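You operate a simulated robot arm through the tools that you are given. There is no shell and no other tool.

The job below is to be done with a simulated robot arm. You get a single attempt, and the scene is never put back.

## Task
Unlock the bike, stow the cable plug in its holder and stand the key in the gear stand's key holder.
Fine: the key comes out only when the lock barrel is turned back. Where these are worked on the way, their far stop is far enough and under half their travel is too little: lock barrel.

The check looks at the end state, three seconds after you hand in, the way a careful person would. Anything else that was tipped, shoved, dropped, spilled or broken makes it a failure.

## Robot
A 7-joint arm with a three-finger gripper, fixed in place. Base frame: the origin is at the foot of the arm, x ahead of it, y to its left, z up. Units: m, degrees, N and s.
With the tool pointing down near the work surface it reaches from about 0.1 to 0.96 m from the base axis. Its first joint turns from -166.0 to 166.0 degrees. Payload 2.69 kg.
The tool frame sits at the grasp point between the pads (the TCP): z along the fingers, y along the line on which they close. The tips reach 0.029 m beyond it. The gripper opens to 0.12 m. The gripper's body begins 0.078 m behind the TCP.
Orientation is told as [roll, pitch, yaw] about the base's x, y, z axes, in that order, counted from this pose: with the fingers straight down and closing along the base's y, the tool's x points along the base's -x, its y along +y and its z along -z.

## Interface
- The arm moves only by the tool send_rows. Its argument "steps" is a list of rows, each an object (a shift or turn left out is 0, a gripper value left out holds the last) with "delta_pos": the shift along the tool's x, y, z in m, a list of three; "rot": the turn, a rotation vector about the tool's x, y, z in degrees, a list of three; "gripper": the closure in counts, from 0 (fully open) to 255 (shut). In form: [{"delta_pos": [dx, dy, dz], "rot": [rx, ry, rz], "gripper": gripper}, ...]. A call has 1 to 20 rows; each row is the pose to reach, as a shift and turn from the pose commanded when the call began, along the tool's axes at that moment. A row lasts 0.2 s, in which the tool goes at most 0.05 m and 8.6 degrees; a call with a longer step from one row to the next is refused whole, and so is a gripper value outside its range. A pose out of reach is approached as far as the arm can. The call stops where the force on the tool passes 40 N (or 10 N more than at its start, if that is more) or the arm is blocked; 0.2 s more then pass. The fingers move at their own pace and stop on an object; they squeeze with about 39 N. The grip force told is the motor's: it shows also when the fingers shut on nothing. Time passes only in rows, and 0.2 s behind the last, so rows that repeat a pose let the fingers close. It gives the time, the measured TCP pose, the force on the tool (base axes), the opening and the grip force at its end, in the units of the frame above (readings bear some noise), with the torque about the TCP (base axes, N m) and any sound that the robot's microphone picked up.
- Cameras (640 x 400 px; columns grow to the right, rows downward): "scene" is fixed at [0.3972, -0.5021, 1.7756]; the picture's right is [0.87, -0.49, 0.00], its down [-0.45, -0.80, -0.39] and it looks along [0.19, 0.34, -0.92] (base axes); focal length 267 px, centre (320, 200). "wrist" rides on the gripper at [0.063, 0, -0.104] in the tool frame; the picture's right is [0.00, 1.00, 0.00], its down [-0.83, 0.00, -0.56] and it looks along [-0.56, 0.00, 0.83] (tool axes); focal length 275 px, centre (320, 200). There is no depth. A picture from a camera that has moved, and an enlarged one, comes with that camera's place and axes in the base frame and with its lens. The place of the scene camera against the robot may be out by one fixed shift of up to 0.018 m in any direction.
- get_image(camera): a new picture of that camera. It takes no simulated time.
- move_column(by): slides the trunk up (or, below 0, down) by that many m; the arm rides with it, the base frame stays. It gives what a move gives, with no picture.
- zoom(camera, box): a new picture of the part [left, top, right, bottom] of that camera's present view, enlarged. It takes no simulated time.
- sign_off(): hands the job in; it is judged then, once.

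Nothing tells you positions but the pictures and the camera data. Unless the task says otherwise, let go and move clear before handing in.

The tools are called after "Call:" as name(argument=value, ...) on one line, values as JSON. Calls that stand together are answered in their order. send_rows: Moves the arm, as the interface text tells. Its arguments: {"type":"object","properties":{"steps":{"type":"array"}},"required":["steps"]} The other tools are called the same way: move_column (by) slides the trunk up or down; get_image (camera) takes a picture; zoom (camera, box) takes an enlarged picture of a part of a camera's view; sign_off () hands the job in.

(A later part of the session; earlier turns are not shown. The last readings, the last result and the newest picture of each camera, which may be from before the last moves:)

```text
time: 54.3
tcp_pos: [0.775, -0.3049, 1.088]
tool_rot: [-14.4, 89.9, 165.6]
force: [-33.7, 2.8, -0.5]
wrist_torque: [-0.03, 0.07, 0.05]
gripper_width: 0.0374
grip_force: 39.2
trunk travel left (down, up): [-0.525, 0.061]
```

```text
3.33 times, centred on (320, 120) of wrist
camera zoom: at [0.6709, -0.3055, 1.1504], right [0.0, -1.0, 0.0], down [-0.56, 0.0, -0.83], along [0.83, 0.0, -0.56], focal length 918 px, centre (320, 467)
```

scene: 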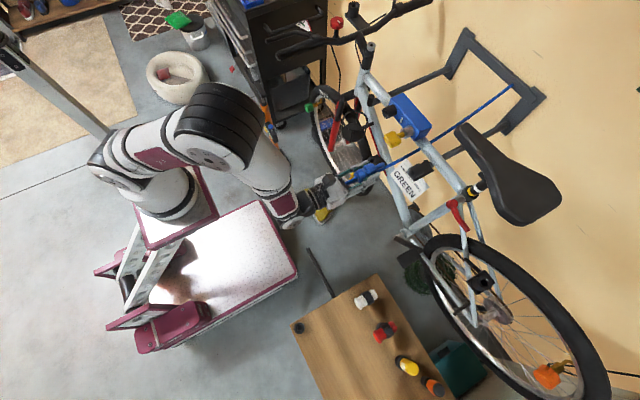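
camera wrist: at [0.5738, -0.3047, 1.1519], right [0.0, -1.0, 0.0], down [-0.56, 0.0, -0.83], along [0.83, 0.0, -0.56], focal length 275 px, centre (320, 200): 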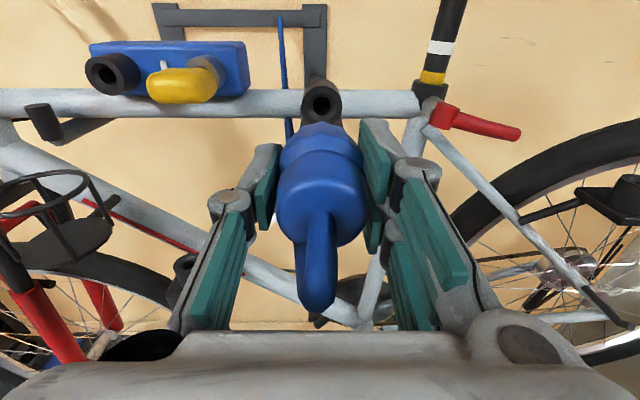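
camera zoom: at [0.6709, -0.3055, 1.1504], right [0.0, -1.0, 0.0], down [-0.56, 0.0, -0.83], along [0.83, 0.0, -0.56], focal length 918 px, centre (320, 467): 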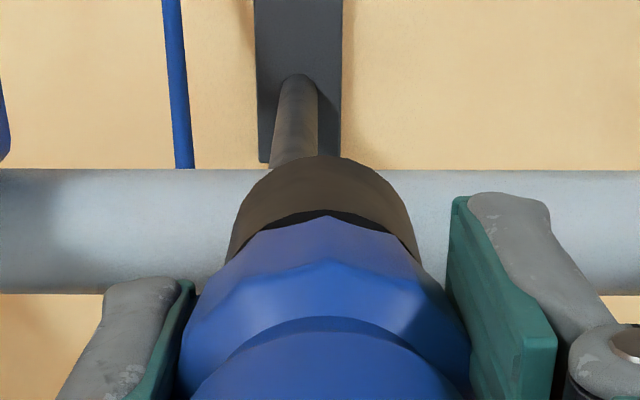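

The flange is seated against the holder, with contact at 34 N. I'll ease the push, open the fingers and back away straight.

Call:
send_rows(steps=[{"delta_pos": [0, 0, -0.003]}, {"delta_pos": [0, 0, -0.003], "gripper": 110}, {"delta_pos": [0, 0, -0.003], "gripper": 110}, {"delta_pos": [0, 0, -0.003], "gripper": 110}, {"delta_pos": [0, 0, -0.02], "gripper": 110}, {"delta_pos": [0, 0, -0.05], "gripper": 110}, {"delta_pos": [0, 0, -0.09], "gripper": 110}, {"delta_pos": [0, 0, -0.11], "gripper": 110}, {"delta_pos": [0, 0, -0.11], "gripper": 110}])

Call:
zoom(camera="scene", box=[340, 100, 470, 210])

Call:
get_image(camera="wrist")

```text
time: 56.3
tcp_pos: [0.6673, -0.3057, 1.0866]
tool_rot: [148.6, 89.9, -31.5]
force: [-0.2, 0.0, 0.3]
wrist_torque: [0.04, 0.0, -0.01]
gripper_width: 0.0685
grip_force: 0.1
trunk travel left (down, up): [-0.525, 0.061]
```

```text
3.64 times, centred on (405, 155) of scene
camera zoom: at [0.3972, -0.5021, 1.7756], right [0.87, -0.49, 0.0], down [-0.45, -0.8, -0.39], along [0.19, 0.34, -0.92], focal length 972 px, centre (11, 364)
```

zoom: 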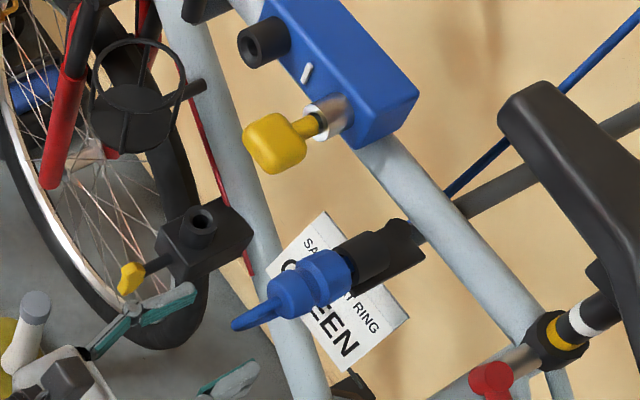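

```text
taken
camera wrist: at [0.5624, -0.3062, 1.1498], right [0.0, -1.0, 0.0], down [-0.56, 0.0, -0.83], along [0.83, 0.0, -0.56], focal length 275 px, centre (320, 200)
```

wrist: 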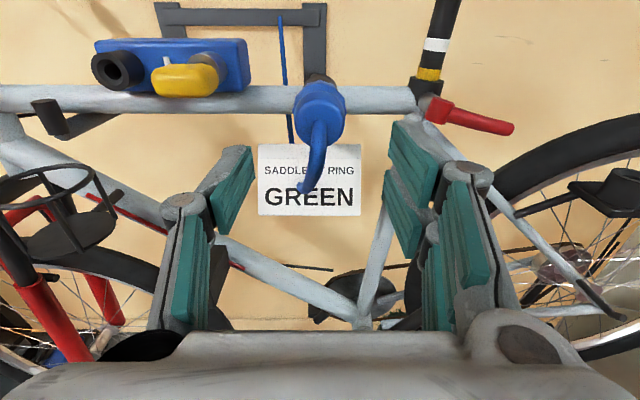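

The plug is stowed in its holder. Next I'll go back to the key, roll to match its horizontal head, turn it back and pull it out.

Call:
send_rows(steps=[{"delta_pos": [0.004, -0.03, 0]}, {"delta_pos": [0.008, -0.06, 0]}, {"delta_pos": [0.012, -0.09, 0]}, {"delta_pos": [0.0155, -0.1167, 0.03]}, {"delta_pos": [0.0155, -0.1167, 0.035], "rot": [0, 0, 8]}, {"delta_pos": [0.0155, -0.1167, 0.035], "rot": [0, 0, 16]}, {"delta_pos": [0.0155, -0.1167, 0.035], "rot": [0, 0, 24]}, {"delta_pos": [0.0155, -0.1167, 0.035], "rot": [0, 0, 32]}, {"delta_pos": [0.0155, -0.1167, 0.035], "rot": [0, 0, 40]}, {"delta_pos": [0.0155, -0.1167, 0.035], "rot": [0, 0, 48]}, {"delta_pos": [0.0155, -0.1167, 0.035], "rot": [0, 0, 56]}, {"delta_pos": [0.0155, -0.1167, 0.035], "rot": [0, 0, 64]}, {"delta_pos": [0.0155, -0.1167, 0.035], "rot": [0, 0, 72]}, {"delta_pos": [0.0155, -0.1167, 0.035], "rot": [0, 0, 80]}, {"delta_pos": [0.0155, -0.1167, 0.035], "rot": [0, 0, 86]}, {"delta_pos": [0.0155, -0.1167, 0.035], "rot": [0, 0, 92]}, {"delta_pos": [0.0155, -0.1167, 0.035], "rot": [0, 0, 92]}])

Call:
get_image(camera="wrist")

Call:
zoom(camera="wrist", box=[250, 40, 390, 180])

```text
time: 59.9
tcp_pos: [0.7012, -0.1888, 1.1024]
tool_rot: [-90.0, -2.1, 90.0]
force: [0.5, 0.2, 0.3]
wrist_torque: [0.01, -0.02, 0.02]
gripper_width: 0.0685
grip_force: 0.0
trunk travel left (down, up): [-0.525, 0.061]
```

```text
taken
camera wrist: at [0.5973, -0.2517, 1.1002], right [0.0, 0.03, -1.0], down [-0.56, 0.83, 0.03], along [0.83, 0.56, 0.02], focal length 275 px, centre (320, 200)
```

wrist: 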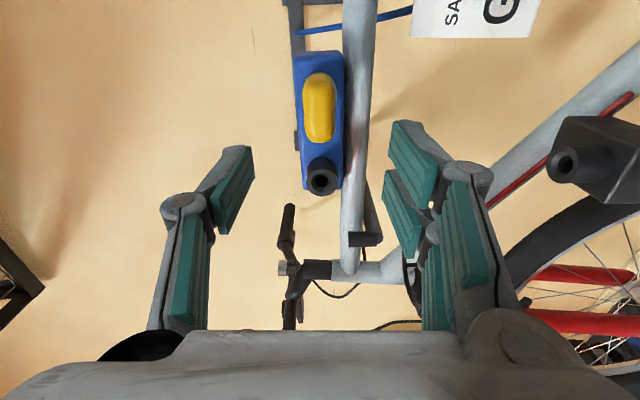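

```text
2.86 times, centred on (320, 110) of wrist
camera zoom: at [0.5973, -0.2517, 1.1002], right [0.0, 0.03, -1.0], down [-0.56, 0.83, 0.03], along [0.83, 0.56, 0.02], focal length 786 px, centre (320, 457)
```

zoom: 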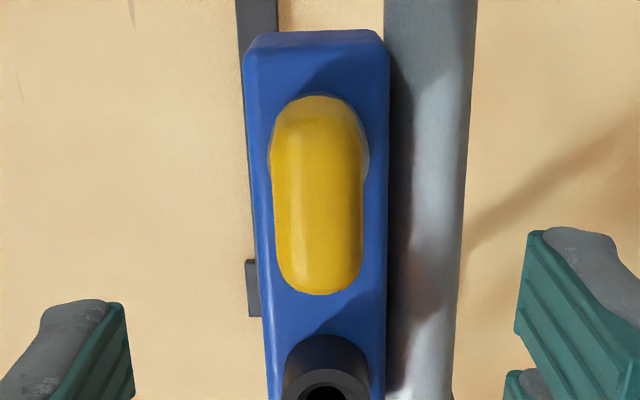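

Aligned. I'll move forward to the key head and close.

Call:
send_rows(steps=[{"delta_pos": [0, 0, 0.04]}, {"delta_pos": [0, 0, 0.075]}, {"delta_pos": [0, 0, 0.1]}, {"delta_pos": [0, 0, 0.112]}, {"delta_pos": [0, 0, 0.112]}, {"delta_pos": [0, 0, 0.112], "gripper": 255}, {"delta_pos": [0, 0, 0.112], "gripper": 255}, {"delta_pos": [0, 0, 0.112], "gripper": 255}])

```text
time: 61.7
tcp_pos: [0.8133, -0.1897, 1.1023]
tool_rot: [-89.8, -2.0, 90.0]
force: [0.0, 0.5, -1.9]
wrist_torque: [-0.27, 0.11, 0.03]
gripper_width: 0.0226
grip_force: 38.8
trunk travel left (down, up): [-0.525, 0.061]
```

Gripped with almost no side load. Now I'm turning the barrel back.

Call:
send_rows(steps=[{"rot": [0, 0, -7]}, {"rot": [0, 0, -14]}, {"rot": [0, 0, -21]}, {"rot": [0, 0, -28]}, {"rot": [0, 0, -35]}, {"rot": [0, 0, -42]}, {"rot": [0, 0, -49]}, {"rot": [0, 0, -49]}])

Call:
send_rows(steps=[{"rot": [0, 0, -7]}, {"rot": [0, 0, -14]}, {"rot": [0, 0, -21]}, {"rot": [0, 0, -28]}, {"rot": [0, 0, -35]}, {"rot": [0, 0, -39]}, {"rot": [0, 0, -43]}, {"rot": [0, 0, -43]}])

Call:
zoom(camera="wrist", box=[200, 60, 440, 260])

Call:
zoom(camera="scene", box=[330, 70, 450, 160])

```text
time: 63.5
tcp_pos: [0.8131, -0.1887, 1.1031]
tool_rot: [-89.9, 47.2, 89.9]
force: [-15.7, -5.9, -2.5]
wrist_torque: [-0.01, 0.15, -0.31]
gripper_width: 0.0226
grip_force: 39.0
trunk travel left (down, up): [-0.525, 0.061]
```

```text
time: 65.3
tcp_pos: [0.8139, -0.1874, 1.1024]
tool_rot: [52.9, 90.0, -127.1]
force: [-14.7, -12.5, -5.4]
wrist_torque: [0.04, 0.36, -0.62]
gripper_width: 0.0227
grip_force: 39.0
trunk travel left (down, up): [-0.525, 0.061]
```

```text
2.00 times, centred on (320, 160) of wrist
camera zoom: at [0.709, -0.1895, 1.1651], right [0.0, -1.0, 0.01], down [-0.56, 0.0, -0.83], along [0.83, 0.0, -0.56], focal length 551 px, centre (320, 280)
```

zoom: 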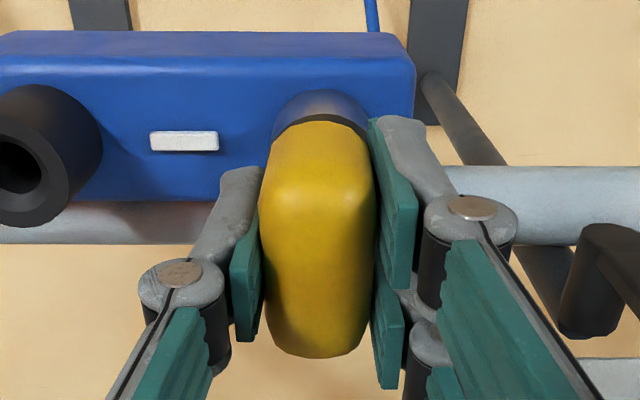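

```text
4.44 times, centred on (390, 115) of scene
camera zoom: at [0.3972, -0.5021, 1.7756], right [0.87, -0.49, 0.0], down [-0.45, -0.8, -0.39], along [0.19, 0.34, -0.92], focal length 1188 px, centre (9, 578)
```

zoom: 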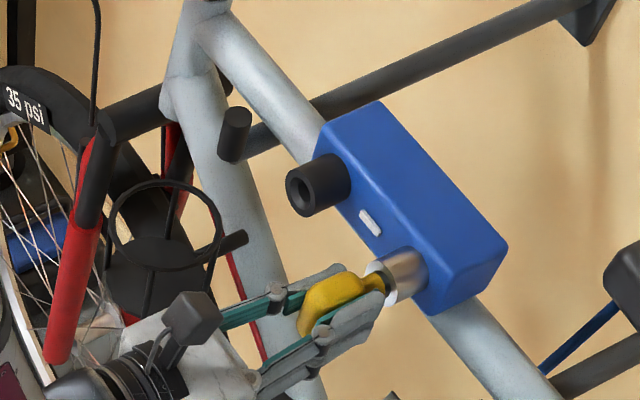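

The barrel appears back, with the indicator horizontal again. I'll turn a few more degrees to be sure it's at its stop, and relieve the side load.

Call:
send_rows(steps=[{"delta_pos": [0, 0.002, -0.001], "rot": [0, 0, -1]}, {"delta_pos": [0, 0.002, -0.001], "rot": [0, 0, -3]}, {"delta_pos": [0, 0.002, -0.001], "rot": [0, 0, -3]}])

```text
time: 66.1
tcp_pos: [0.8133, -0.1897, 1.1029]
tool_rot: [89.4, 87.0, -90.5]
force: [-2.5, -6.3, -7.6]
wrist_torque: [0.49, 0.51, -0.21]
gripper_width: 0.0227
grip_force: 38.9
trunk travel left (down, up): [-0.525, 0.061]
```

The stop is reached, with torque rising at -3°. I'll ease back slightly and draw the key straight out.

Call:
send_rows(steps=[{"delta_pos": [-0.001, 0.0005, 0], "rot": [0, 0, 2]}, {"delta_pos": [-0.001, 0.0005, -0.004], "rot": [0, 0, 2]}, {"delta_pos": [-0.001, 0.0005, -0.008], "rot": [0, 0, 2]}, {"delta_pos": [-0.001, 0.0005, -0.014], "rot": [0, 0, 2]}, {"delta_pos": [-0.001, 0.0005, -0.02], "rot": [0, 0, 2]}, {"delta_pos": [-0.001, 0.0005, -0.02], "rot": [0, 0, 2]}])

Call:
zoom(camera="scene", box=[330, 70, 450, 160])

```text
time: 67.5
tcp_pos: [0.793, -0.1907, 1.1023]
tool_rot: [91.0, 89.0, -89.0]
force: [-0.2, 0.1, 0.3]
wrist_torque: [0.0, -0.01, 0.02]
gripper_width: 0.0226
grip_force: 39.4
trunk travel left (down, up): [-0.525, 0.061]
```

```text
4.44 times, centred on (390, 115) of scene
camera zoom: at [0.3972, -0.5021, 1.7756], right [0.87, -0.49, 0.0], down [-0.45, -0.8, -0.39], along [0.19, 0.34, -0.92], focal length 1188 px, centre (9, 578)
```

zoom: 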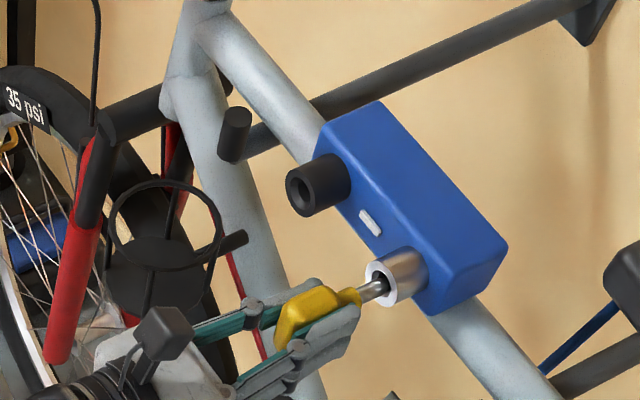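

The key is coming out. I'll keep drawing it clear of the lock.

Call:
send_rows(steps=[{"delta_pos": [0, 0, -0.01]}, {"delta_pos": [0, 0, -0.02]}, {"delta_pos": [0, 0, -0.03]}, {"delta_pos": [0, 0, -0.05]}, {"delta_pos": [0, 0, -0.08]}, {"delta_pos": [0, 0, -0.11]}, {"delta_pos": [0, 0, -0.13]}, {"delta_pos": [0, 0, -0.13]}])

Call:
get_image(camera="wrist")

Call:
get_image(camera="scene")

Call:
zoom(camera="scene", box=[300, 80, 460, 210])

```text
time: 69.3
tcp_pos: [0.662, -0.1895, 1.102]
tool_rot: [90.7, 89.0, -89.3]
force: [-0.2, -0.1, 0.4]
wrist_torque: [0.02, 0.05, 0.02]
gripper_width: 0.0226
grip_force: 39.0
trunk travel left (down, up): [-0.525, 0.061]
```

```text
taken
camera wrist: at [0.5573, -0.1897, 1.1644], right [0.0, -1.0, 0.02], down [-0.56, -0.02, -0.83], along [0.83, -0.01, -0.56], focal length 275 px, centre (320, 200)
```

wrist: 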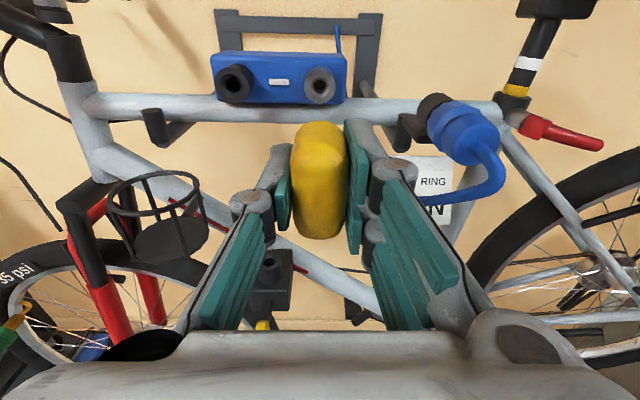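

```text
taken
```

scene: 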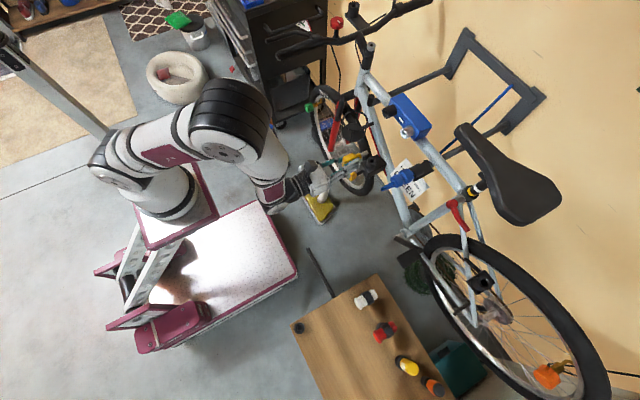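

```text
3.08 times, centred on (380, 145) of scene
camera zoom: at [0.3972, -0.5021, 1.7756], right [0.87, -0.49, 0.0], down [-0.45, -0.8, -0.39], along [0.19, 0.34, -0.92], focal length 823 px, centre (135, 369)
```

zoom: 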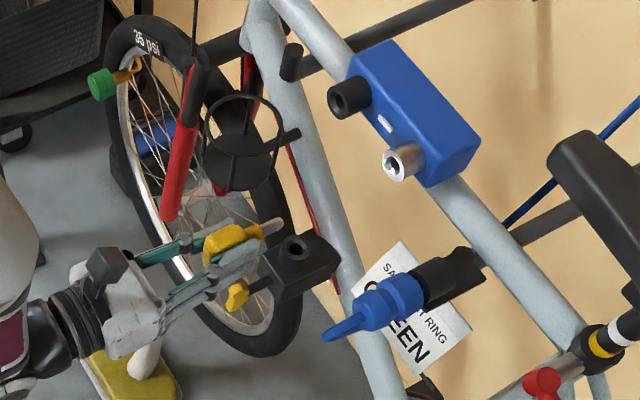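

The key is out and the plug stays in its holder. Now I'll carry the key up and back over open floor, ready to point the tool down.

Call:
send_rows(steps=[{"delta_pos": [0.04, 0, 0]}, {"delta_pos": [0.08, 0, 0]}, {"delta_pos": [0.12, 0, 0]}, {"delta_pos": [0.15, 0.025, -0.025]}, {"delta_pos": [0.18, 0.05, -0.05]}, {"delta_pos": [0.21, 0.075, -0.075]}, {"delta_pos": [0.24, 0.1, -0.1]}, {"delta_pos": [0.27, 0.125, -0.125]}, {"delta_pos": [0.28, 0.15, -0.15]}, {"delta_pos": [0.28, 0.17, -0.17]}, {"delta_pos": [0.28, 0.17, -0.17]}])

```text
time: 71.7
tcp_pos: [0.4927, -0.3554, 1.385]
tool_rot: [89.1, 89.0, -90.9]
force: [0.5, 0.4, -0.2]
wrist_torque: [-0.01, -0.03, -0.04]
gripper_width: 0.0226
grip_force: 38.8
trunk travel left (down, up): [-0.525, 0.061]
```

Call:
send_rows(steps=[{"rot": [0, 0, 1]}])

Call:
send_rows(steps=[{"rot": [0, -8, 0]}, {"rot": [0, -16, 0]}, {"rot": [0, -24, 0]}, {"rot": [0, -32, 0]}, {"rot": [0, -40, 0]}, {"rot": [0, -48, 0]}, {"rot": [0, -56, 0]}, {"rot": [0, -64, 0]}, {"rot": [0, -72, 0]}, {"rot": [0, -80, 0]}, {"rot": [0, -86, 0]}, {"rot": [0, -90, 0]}, {"rot": [0, -90, 0]}])

Call:
get_image(camera="wrist")

Call:
get_image(camera="scene")

```text
time: 72.1
tcp_pos: [0.4926, -0.3562, 1.3839]
tool_rot: [-80.9, 90.0, 99.1]
force: [-0.2, -0.5, 0.4]
wrist_torque: [-0.01, -0.02, -0.01]
gripper_width: 0.0228
grip_force: 39.8
trunk travel left (down, up): [-0.525, 0.061]
```

```text
time: 74.9
tcp_pos: [0.4945, -0.3554, 1.3849]
tool_rot: [0.0, -0.1, 180.0]
force: [0.1, -0.2, 0.2]
wrist_torque: [-0.01, 0.0, 0.01]
gripper_width: 0.0229
grip_force: 38.7
trunk travel left (down, up): [-0.525, 0.061]
```

```text
taken
camera wrist: at [0.5566, -0.3557, 1.4886], right [0.0, -1.0, 0.0], down [-0.83, 0.0, 0.56], along [-0.56, 0.0, -0.83], focal length 275 px, centre (320, 200)
```

wrist: 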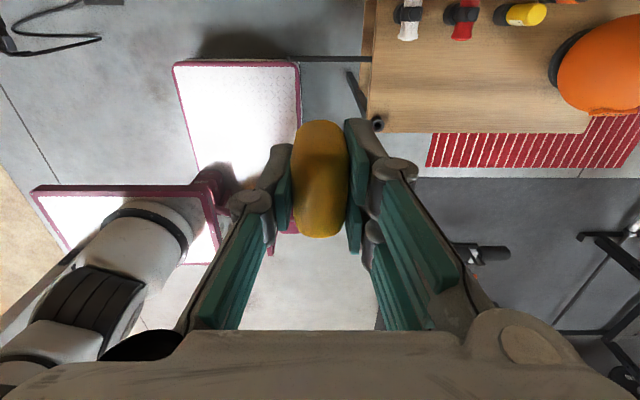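

```text
taken
```

scene: 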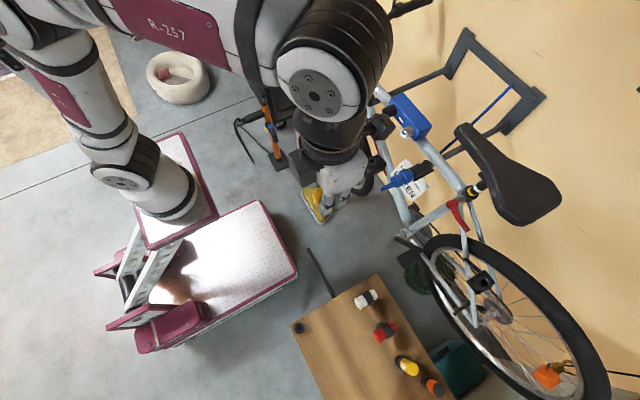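

The tool points down with the key. Next I'll lower the column towards the stand's height.

Call:
move_column(by=-0.35)

Call:
get_image(camera="scene")

Call:
get_image(camera="wrist")

```text
time: 78.3
tcp_pos: [0.4928, -0.3542, 1.0355]
tool_rot: [0.1, -0.1, 180.0]
force: [0.2, -0.3, 0.0]
wrist_torque: [-0.02, 0.0, -0.01]
gripper_width: 0.0232
grip_force: 39.0
trunk travel left (down, up): [-0.175, 0.411]
```

```text
taken
```

scene: 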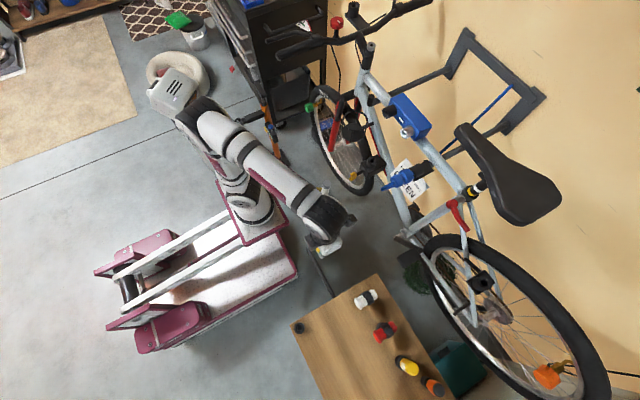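

```text
taken
camera wrist: at [0.5558, -0.3559, 1.1388], right [0.0, -1.0, 0.0], down [-0.83, 0.0, 0.56], along [-0.56, 0.0, -0.83], focal length 275 px, centre (320, 200)
```

wrist: 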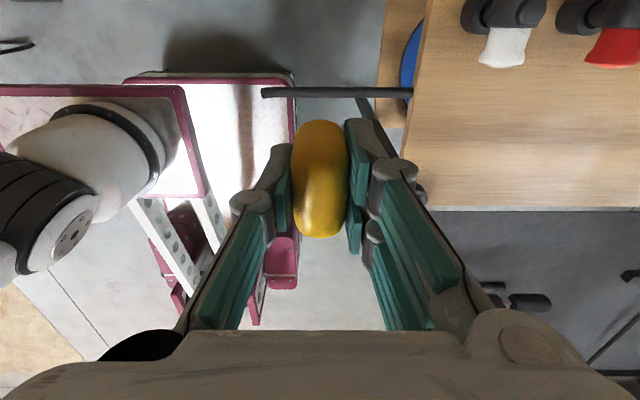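

I'll move over the key holder now, staying well above the board.

Call:
send_rows(steps=[{"delta_pos": [-0.03, 0.026, 0]}, {"delta_pos": [-0.06, 0.052, 0]}, {"delta_pos": [-0.09, 0.078, 0]}, {"delta_pos": [-0.12, 0.104, 0]}, {"delta_pos": [-0.15, 0.13, 0.02]}, {"delta_pos": [-0.1835, 0.16, 0.03]}, {"delta_pos": [-0.1835, 0.16, 0.055]}, {"delta_pos": [-0.1835, 0.16, 0.055]}])

Call:
get_image(camera="wrist")

Call:
zoom(camera="wrist", box=[260, 30, 380, 150])

Call:
get_image(camera="scene")

```text
time: 80.2
tcp_pos: [0.3115, -0.5157, 0.9812]
tool_rot: [0.0, 0.0, 180.0]
force: [0.1, 1.1, -1.1]
wrist_torque: [0.02, -0.01, 0.02]
gripper_width: 0.0231
grip_force: 39.3
trunk travel left (down, up): [-0.175, 0.411]
```

```text
taken
camera wrist: at [0.3734, -0.5172, 1.0848], right [0.0, -1.0, 0.0], down [-0.83, 0.0, 0.56], along [-0.56, 0.0, -0.83], focal length 275 px, centre (320, 200)
```

wrist: 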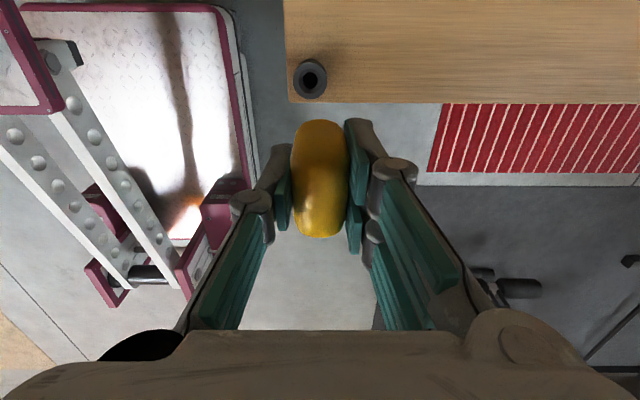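

```text
3.33 times, centred on (320, 90) of wrist
camera zoom: at [0.3734, -0.5172, 1.0848], right [0.0, -1.0, 0.0], down [-0.83, 0.0, 0.56], along [-0.56, 0.0, -0.83], focal length 918 px, centre (320, 567)
```

zoom: 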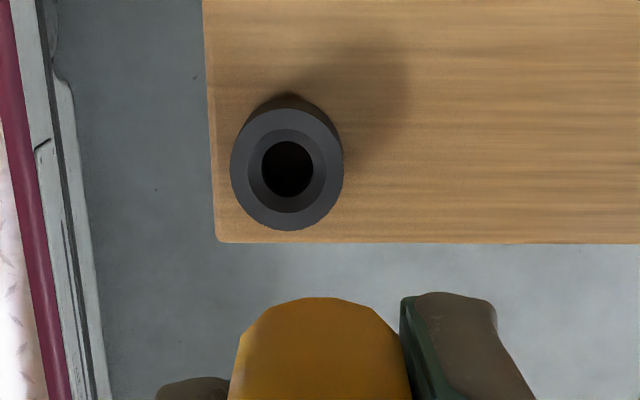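

```text
taken
```

scene: 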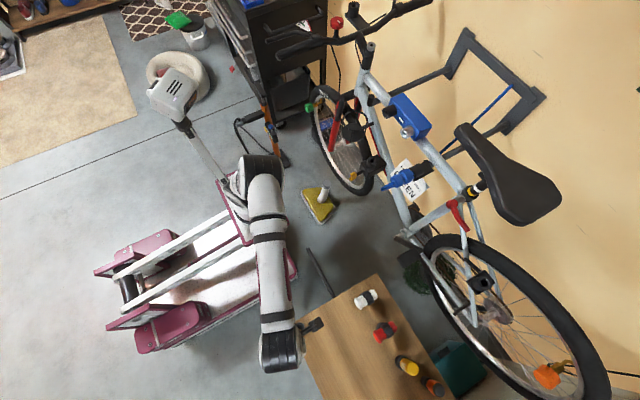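

The holder's mouth comes out at about (0.317, -0.507, 0.782). I'll centre over it and descend to about 4 cm above to check.

Call:
send_rows(steps=[{"delta_pos": [0.0055, -0.0087, 0.03]}, {"delta_pos": [0.0055, -0.0087, 0.06]}, {"delta_pos": [0.0055, -0.0087, 0.08]}, {"delta_pos": [0.0055, -0.0087, 0.08]}])

Call:
get_image(camera="wrist")

Call:
zoom(camera="wrist", box=[260, 40, 380, 160])

Call:
zoom(camera="scene", box=[260, 290, 360, 370])

```text
time: 81.2
tcp_pos: [0.315, -0.5061, 0.8993]
tool_rot: [0.1, -0.1, 180.0]
force: [0.0, -0.2, 0.0]
wrist_torque: [0.03, 0.0, 0.01]
gripper_width: 0.0229
grip_force: 39.6
trunk travel left (down, up): [-0.175, 0.411]
```

```text
taken
camera wrist: at [0.378, -0.5072, 1.0029], right [0.0, -1.0, 0.0], down [-0.83, 0.0, 0.56], along [-0.56, 0.0, -0.83], focal length 275 px, centre (320, 200)
```

wrist: 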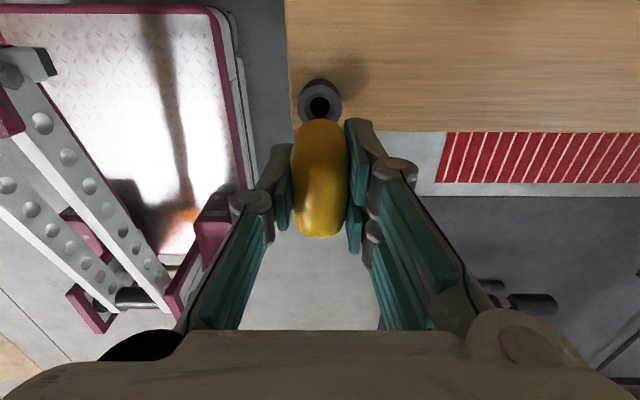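

```text
3.33 times, centred on (320, 100) of wrist
camera zoom: at [0.378, -0.5072, 1.0029], right [0.0, -1.0, 0.0], down [-0.83, 0.0, 0.56], along [-0.56, 0.0, -0.83], focal length 918 px, centre (320, 533)
```

zoom: 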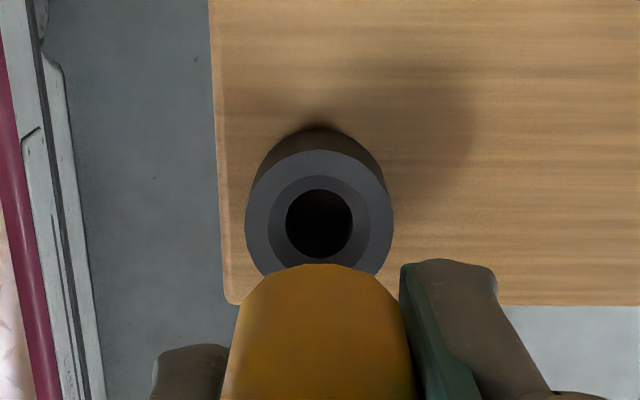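

```text
5.00 times, centred on (310, 330) of scene
camera zoom: at [0.3972, -0.5021, 1.7756], right [0.87, -0.49, 0.0], down [-0.45, -0.8, -0.39], along [0.19, 0.34, -0.92], focal length 1337 px, centre (370, -450)
```

zoom: 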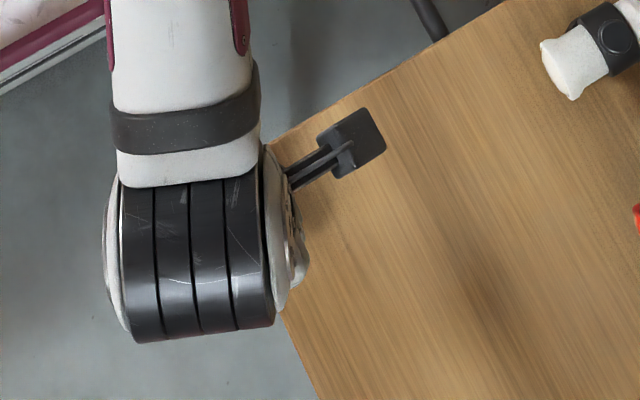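

The holder is centred in y, and I need about +2 mm in x. I'll correct that and descend slowly to the mouth.

Call:
send_rows(steps=[{"delta_pos": [0.0025, 0, 0.01]}, {"delta_pos": [0.0025, 0, 0.02]}, {"delta_pos": [0.0025, 0, 0.028]}, {"delta_pos": [0.0025, 0, 0.034]}, {"delta_pos": [0.0025, 0, 0.034]}])

Call:
zoom(camera="wrist", box=[260, 40, 380, 160])

```text
time: 82.3
tcp_pos: [0.3169, -0.5075, 0.8654]
tool_rot: [-0.1, 0.1, 180.0]
force: [-0.3, -0.3, -0.8]
wrist_torque: [0.01, -0.04, 0.01]
gripper_width: 0.0228
grip_force: 39.1
trunk travel left (down, up): [-0.175, 0.411]
```

```text
3.33 times, centred on (320, 100) of wrist
camera zoom: at [0.3804, -0.5076, 0.9697], right [0.0, -1.0, 0.0], down [-0.83, 0.0, 0.56], along [-0.56, 0.0, -0.83], focal length 918 px, centre (320, 533)
```

zoom: 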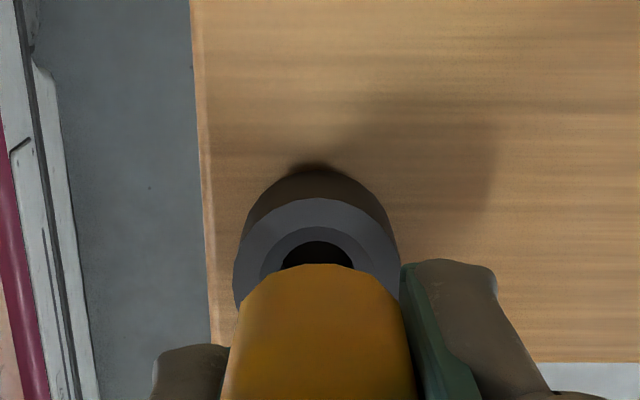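

Still well centred. I'll lower into the holder in small steps while watching forces.

Call:
send_rows(steps=[{"delta_pos": [0, -0.0005, 0.004]}, {"delta_pos": [0, -0.0005, 0.008]}, {"delta_pos": [0, -0.0005, 0.012]}, {"delta_pos": [0, -0.0005, 0.016]}, {"delta_pos": [0, -0.0005, 0.016]}])

```text
time: 83.5
tcp_pos: [0.3175, -0.5048, 0.8495]
tool_rot: [0.0, -0.1, 180.0]
force: [0.4, 0.5, -0.2]
wrist_torque: [0.0, 0.01, 0.01]
gripper_width: 0.0225
grip_force: 38.9
trunk travel left (down, up): [-0.175, 0.411]
```

Call:
send_rows(steps=[{"delta_pos": [0, 0, 0.003]}, {"delta_pos": [0, 0, 0.006]}, {"delta_pos": [0, 0, 0.009]}, {"delta_pos": [0, 0, 0.012]}, {"delta_pos": [0, 0, 0.012]}])

Call:
zoom(camera="wrist", box=[240, 40, 400, 260])

```text
time: 84.8
tcp_pos: [0.318, -0.5062, 0.8379]
tool_rot: [0.0, 0.0, 180.0]
force: [-0.6, -0.1, -1.2]
wrist_torque: [0.01, -0.01, 0.0]
gripper_width: 0.0231
grip_force: 39.0
trunk travel left (down, up): [-0.175, 0.411]
```

```text
1.82 times, centred on (320, 150) of wrist
camera zoom: at [0.3807, -0.507, 0.9414], right [0.0, -1.0, 0.0], down [-0.83, 0.0, 0.56], along [-0.56, 0.0, -0.83], focal length 500 px, centre (320, 291)
```

zoom: 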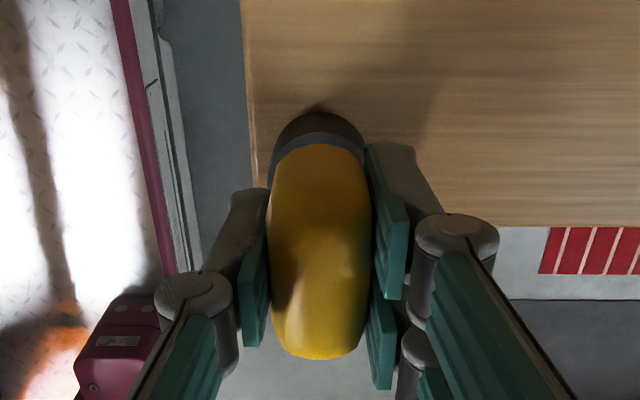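

Call:
send_rows(steps=[{"delta_pos": [0, 0, 0.003]}, {"delta_pos": [0, 0, 0.006]}, {"delta_pos": [0, 0, 0.009]}, {"delta_pos": [0, 0, 0.012]}, {"delta_pos": [0, 0, 0.012]}])

Call:
zoom(camera="wrist", box=[240, 40, 400, 260])

Call:
zoom(camera="scene", box=[260, 290, 360, 370])

```text
time: 86.0
tcp_pos: [0.3174, -0.5057, 0.8278]
tool_rot: [0.3, 0.1, 179.9]
force: [-0.3, 3.6, 35.2]
wrist_torque: [0.23, 0.02, -0.01]
gripper_width: 0.0222
grip_force: 39.6
trunk travel left (down, up): [-0.175, 0.411]
```

```text
1.82 times, centred on (320, 150) of wrist
camera zoom: at [0.3797, -0.5069, 0.9313], right [0.0, -1.0, 0.0], down [-0.83, 0.0, 0.56], along [-0.56, 0.0, -0.83], focal length 500 px, centre (320, 291)
```

zoom: 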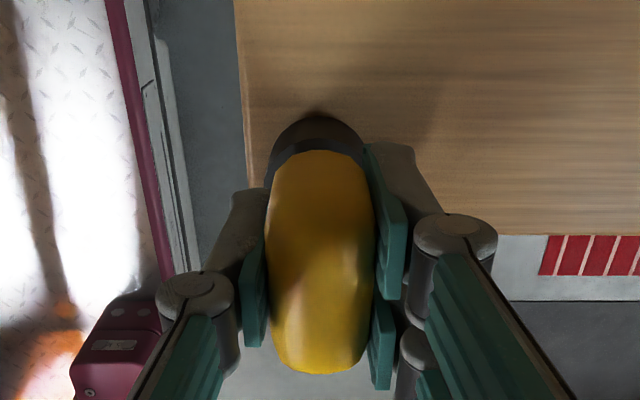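

```text
5.00 times, centred on (310, 330) of scene
camera zoom: at [0.3972, -0.5021, 1.7756], right [0.87, -0.49, 0.0], down [-0.45, -0.8, -0.39], along [0.19, 0.34, -0.92], focal length 1337 px, centre (370, -450)
```

zoom: 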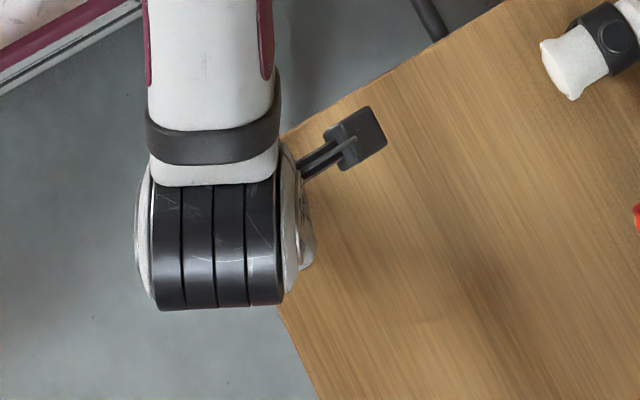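

Contact at 35 N with the tip about 30 mm below the mouth, so the key is fully seated. I'll ease up, open the fingers and rise straight up.

Call:
send_rows(steps=[{"delta_pos": [0, 0, -0.002]}, {"delta_pos": [0, 0, -0.002], "gripper": 120}, {"delta_pos": [0, 0, -0.002], "gripper": 120}, {"delta_pos": [0, 0, -0.002], "gripper": 120}, {"delta_pos": [0, 0, -0.002], "gripper": 120}, {"delta_pos": [0, 0, -0.03], "gripper": 120}, {"delta_pos": [0, 0, -0.07], "gripper": 120}, {"delta_pos": [0, 0, -0.11], "gripper": 120}, {"delta_pos": [0, 0, -0.15], "gripper": 120}, {"delta_pos": [0, 0, -0.15], "gripper": 120}])

Call:
get_image(camera="wrist")

Call:
zoom(camera="wrist", box=[260, 40, 380, 160])

```text
time: 88.2
tcp_pos: [0.3184, -0.5053, 0.9765]
tool_rot: [0.0, 0.0, 180.0]
force: [-0.1, 0.2, 0.7]
wrist_torque: [0.0, 0.0, 0.0]
gripper_width: 0.0634
grip_force: 0.1
trunk travel left (down, up): [-0.175, 0.411]
```

```text
taken
camera wrist: at [0.3804, -0.506, 1.0806], right [0.0, -1.0, 0.0], down [-0.83, 0.0, 0.56], along [-0.56, 0.0, -0.83], focal length 275 px, centre (320, 200)
```

wrist: 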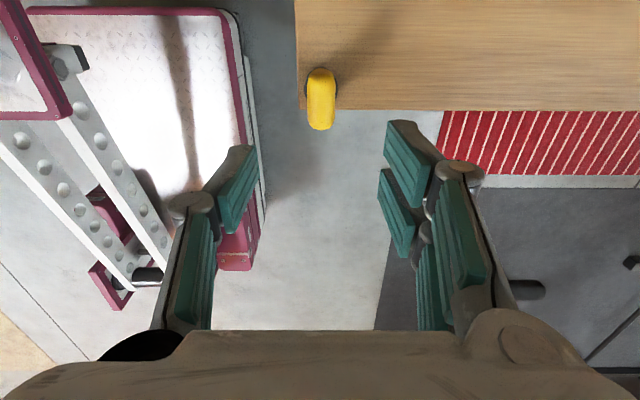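

```text
3.33 times, centred on (320, 100) of wrist
camera zoom: at [0.3804, -0.506, 1.0806], right [0.0, -1.0, 0.0], down [-0.83, 0.0, 0.56], along [-0.56, 0.0, -0.83], focal length 918 px, centre (320, 533)
```

zoom: 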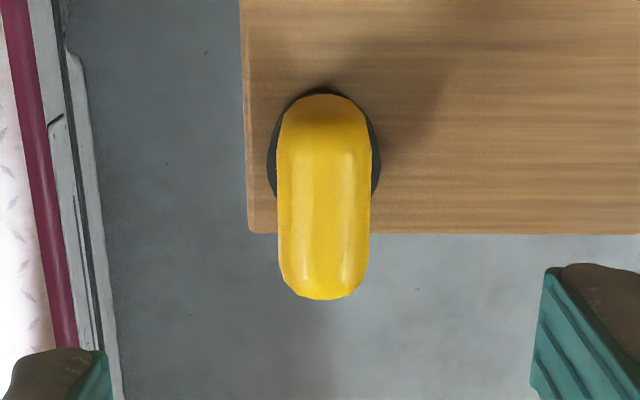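

The key stands upright in the stand's holder. I'll move the arm clear and check everything in the scene view.

Call:
send_rows(steps=[{"delta_pos": [0, 0, -0.04]}, {"delta_pos": [0, 0, -0.08]}, {"delta_pos": [0.03, -0.03, -0.1]}, {"delta_pos": [0.06, -0.06, -0.12]}, {"delta_pos": [0.09, -0.09, -0.12]}, {"delta_pos": [0.12, -0.12, -0.12]}, {"delta_pos": [0.14, -0.16, -0.12]}, {"delta_pos": [0.15, -0.2, -0.12]}, {"delta_pos": [0.15, -0.2, -0.12]}])

Call:
get_image(camera="scene")

Call:
zoom(camera="scene", box=[260, 280, 380, 370])

Call:
zoom(camera="scene", box=[340, 70, 480, 210])

```text
time: 90.2
tcp_pos: [0.4674, -0.3041, 1.0979]
tool_rot: [0.1, 0.0, 180.0]
force: [-0.6, -0.8, 0.2]
wrist_torque: [0.01, -0.03, 0.03]
gripper_width: 0.0635
grip_force: 0.2
trunk travel left (down, up): [-0.175, 0.411]
```

```text
taken
```

scene: 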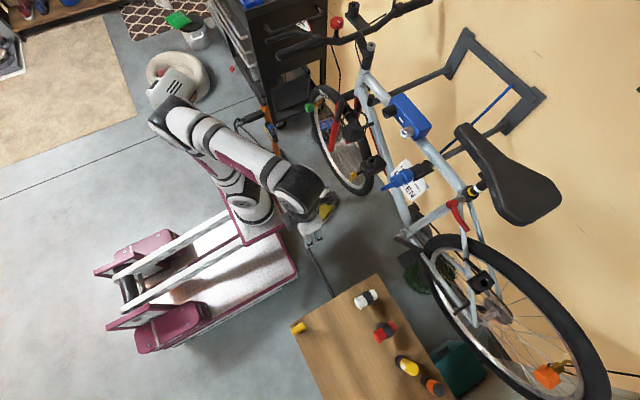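

```text
4.44 times, centred on (320, 325) of scene
camera zoom: at [0.3972, -0.5021, 1.7756], right [0.87, -0.49, 0.0], down [-0.45, -0.8, -0.39], along [0.19, 0.34, -0.92], focal length 1188 px, centre (320, -356)
```

zoom: 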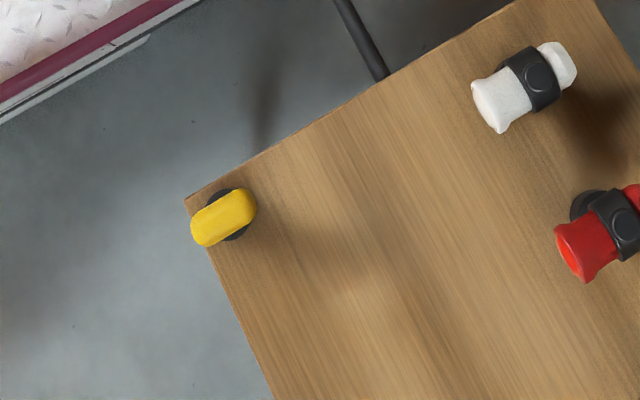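

```text
2.86 times, centred on (410, 140) of scene
camera zoom: at [0.3972, -0.5021, 1.7756], right [0.87, -0.49, 0.0], down [-0.45, -0.8, -0.39], along [0.19, 0.34, -0.92], focal length 764 px, centre (63, 371)
```

zoom: 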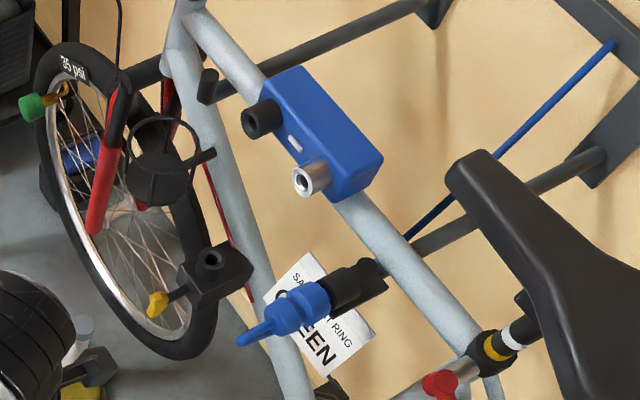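

Everything seems in place; one last close check on how the plug sits in its holder.

Call:
zoom(camera="scene", box=[375, 150, 445, 205])

Call:
get_image(camera="wrist")

```text
7.27 times, centred on (410, 178) of scene
camera zoom: at [0.3972, -0.5021, 1.7756], right [0.87, -0.49, 0.0], down [-0.45, -0.8, -0.39], along [0.19, 0.34, -0.92], focal length 1945 px, centre (-334, 364)
```

zoom: 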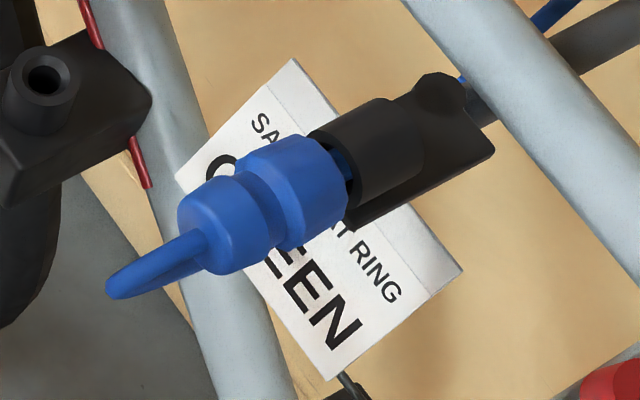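

```text
taken
camera wrist: at [0.5303, -0.3057, 1.2002], right [0.0, -1.0, 0.0], down [-0.83, 0.0, 0.56], along [-0.56, 0.0, -0.83], focal length 275 px, centre (320, 200)
```

wrist: 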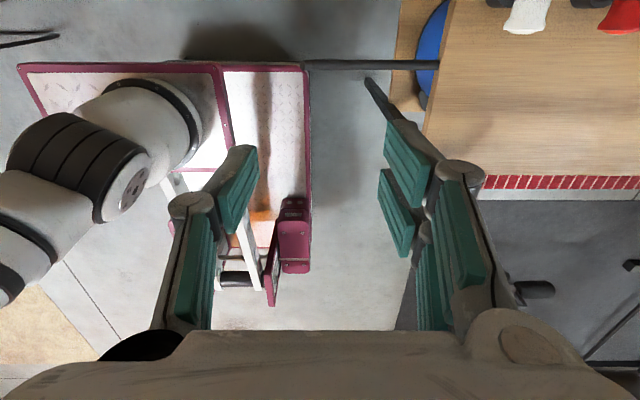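

There may be a small gap between the plug flange and the collar, so I'll magnify it further.

Call:
zoom(camera="scene", box=[400, 155, 430, 185])

```text
13.33 times, centred on (415, 170) of scene
camera zoom: at [0.3972, -0.5021, 1.7756], right [0.87, -0.49, 0.0], down [-0.45, -0.8, -0.39], along [0.19, 0.34, -0.92], focal length 3566 px, centre (-947, 600)
```

zoom: 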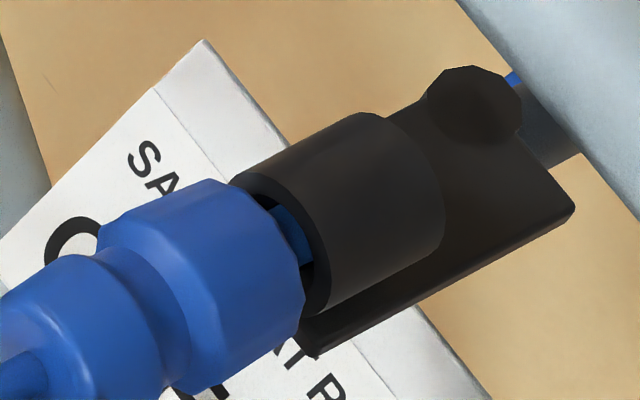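

The pin shows a gap of a few millimetres between flange and collar, so the plug isn't fully home. I'll go back and press it in, starting by raising the column again.

Call:
send_rows(steps=[{"delta_pos": [0.025, 0.05, 0]}, {"delta_pos": [0.025, 0.05, 0]}])

Call:
move_column(by=0.35)

```text
refused: row 1 steps farther than a row can; nothing moved
```

```text
time: 93.6
tcp_pos: [0.4685, -0.3058, 1.4454]
tool_rot: [-0.1, 0.0, 180.0]
force: [-1.1, 0.1, -0.6]
wrist_torque: [0.0, 0.01, 0.01]
gripper_width: 0.0633
grip_force: 0.0
trunk travel left (down, up): [-0.525, 0.061]
```

Call:
send_rows(steps=[{"delta_pos": [0.015, 0.025, 0.03]}, {"delta_pos": [0.025, 0.05, 0.06]}, {"delta_pos": [0.025, 0.05, 0.06], "rot": [0, 8, 0]}, {"delta_pos": [0.025, 0.05, 0.06], "rot": [0, 16, 0]}, {"delta_pos": [0.025, 0.05, 0.06], "rot": [0, 24, 0]}, {"delta_pos": [0.025, 0.05, 0.06], "rot": [0, 32, 0]}, {"delta_pos": [0.025, 0.05, 0.06], "rot": [0, 40, 0]}, {"delta_pos": [0.025, 0.05, 0.06], "rot": [0, 48, 0]}, {"delta_pos": [0.025, 0.05, 0.06], "rot": [0, 56, 0]}, {"delta_pos": [0.025, 0.05, 0.06], "rot": [0, 64, 0]}, {"delta_pos": [0.025, 0.05, 0.06], "rot": [0, 72, 0]}, {"delta_pos": [0.025, 0.05, 0.06], "rot": [0, 80, 0]}, {"delta_pos": [0.025, 0.05, 0.06], "rot": [0, 86, 0]}, {"delta_pos": [0.025, 0.05, 0.06], "rot": [0, 90, 0]}, {"delta_pos": [0.025, 0.05, 0.06], "rot": [0, 90, 0]}])

```text
time: 96.8
tcp_pos: [0.4923, -0.3566, 1.3859]
tool_rot: [165.2, 90.0, -14.9]
force: [0.2, 0.4, -0.6]
wrist_torque: [-0.03, 0.0, -0.03]
gripper_width: 0.0635
grip_force: 0.0
trunk travel left (down, up): [-0.525, 0.061]
```

Call:
send_rows(steps=[{"delta_pos": [-0.03, -0.006, 0.03]}, {"delta_pos": [-0.06, -0.012, 0.06]}, {"delta_pos": [-0.09, -0.018, 0.09]}, {"delta_pos": [-0.12, -0.024, 0.11]}, {"delta_pos": [-0.15, -0.03, 0.13]}, {"delta_pos": [-0.18, -0.036, 0.14]}, {"delta_pos": [-0.21, -0.042, 0.15]}, {"delta_pos": [-0.24, -0.048, 0.16]}, {"delta_pos": [-0.27, -0.05, 0.17]}, {"delta_pos": [-0.298, -0.051, 0.172]}, {"delta_pos": [-0.298, -0.051, 0.172]}])

Call:
get_image(camera="wrist")

Call:
zoom(camera="wrist", box=[250, 60, 390, 200])

```text
time: 99.2
tcp_pos: [0.6631, -0.3053, 1.0883]
tool_rot: [150.5, 90.1, -29.4]
force: [-0.5, 0.6, -0.3]
wrist_torque: [0.02, 0.02, -0.02]
gripper_width: 0.0635
grip_force: 0.1
trunk travel left (down, up): [-0.525, 0.061]
```

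```text
taken
camera wrist: at [0.5592, -0.3051, 1.1503], right [0.0, -1.0, 0.0], down [-0.56, 0.0, -0.83], along [0.83, 0.0, -0.56], focal length 275 px, centre (320, 200)
```

wrist: 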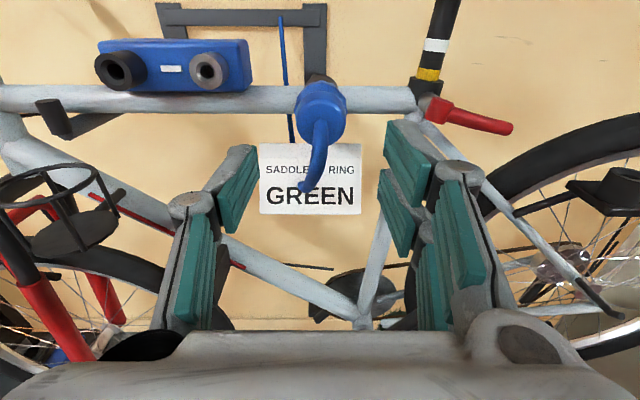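

```text
2.86 times, centred on (320, 130) of wrist
camera zoom: at [0.5592, -0.3051, 1.1503], right [0.0, -1.0, 0.0], down [-0.56, 0.0, -0.83], along [0.83, 0.0, -0.56], focal length 786 px, centre (320, 400)
```

zoom: 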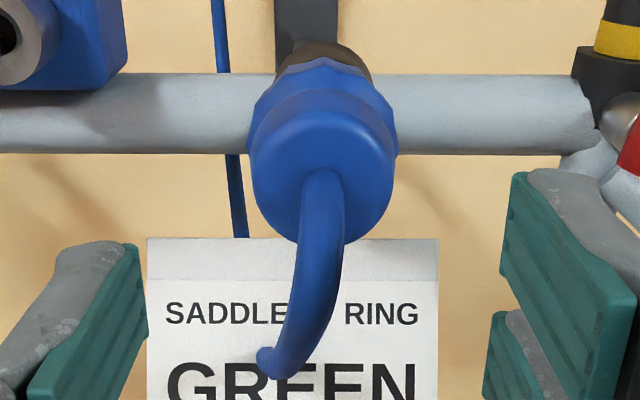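

The plug sits centred. I'll move in, grip it again and press it home, this time letting go without easing back.

Call:
send_rows(steps=[{"delta_pos": [0, 0, 0.04]}, {"delta_pos": [0, 0, 0.075]}, {"delta_pos": [0, 0, 0.098]}, {"delta_pos": [0, 0, 0.108]}, {"delta_pos": [0, 0, 0.108]}, {"delta_pos": [0, 0, 0.108], "gripper": 255}, {"delta_pos": [0, 0, 0.108], "gripper": 255}, {"delta_pos": [0, 0, 0.108], "gripper": 255}])

Call:
zoom(camera="scene", box=[395, 150, 430, 185])

Call:
zoom(camera="wrist", box=[250, 60, 390, 200])

```text
time: 101.0
tcp_pos: [0.7718, -0.3031, 1.0887]
tool_rot: [83.5, 90.0, -96.4]
force: [0.3, 0.2, -0.9]
wrist_torque: [-0.06, 0.0, -0.07]
gripper_width: 0.0381
grip_force: 38.7
trunk travel left (down, up): [-0.525, 0.061]
```

```text
11.43 times, centred on (412, 168) of scene
camera zoom: at [0.3972, -0.5021, 1.7756], right [0.87, -0.49, 0.0], down [-0.45, -0.8, -0.39], along [0.19, 0.34, -0.92], focal length 3056 px, centre (-737, 571)
```

zoom: 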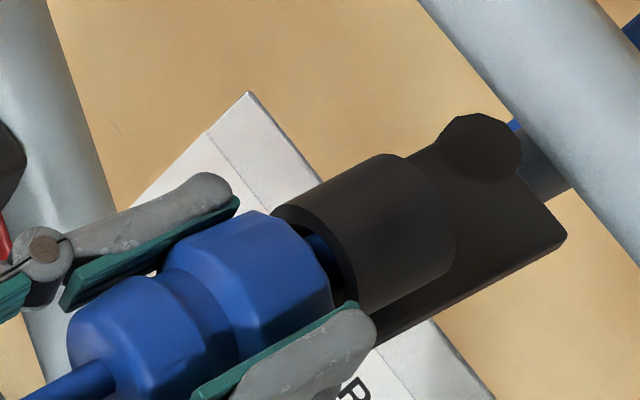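

```text
2.86 times, centred on (320, 130) of wrist
camera zoom: at [0.6668, -0.3053, 1.1509], right [0.0, -1.0, 0.0], down [-0.56, 0.0, -0.83], along [0.83, 0.0, -0.56], focal length 786 px, centre (320, 400)
```

zoom: 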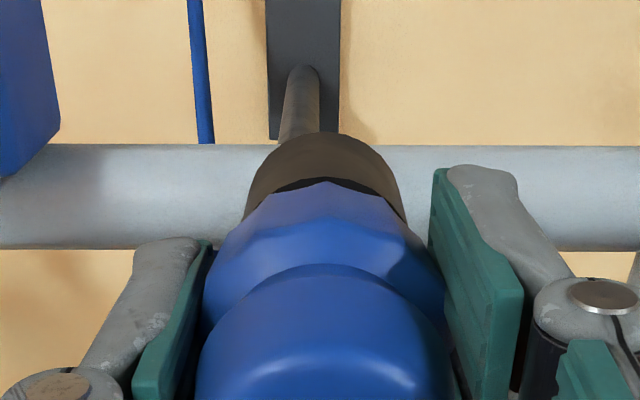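

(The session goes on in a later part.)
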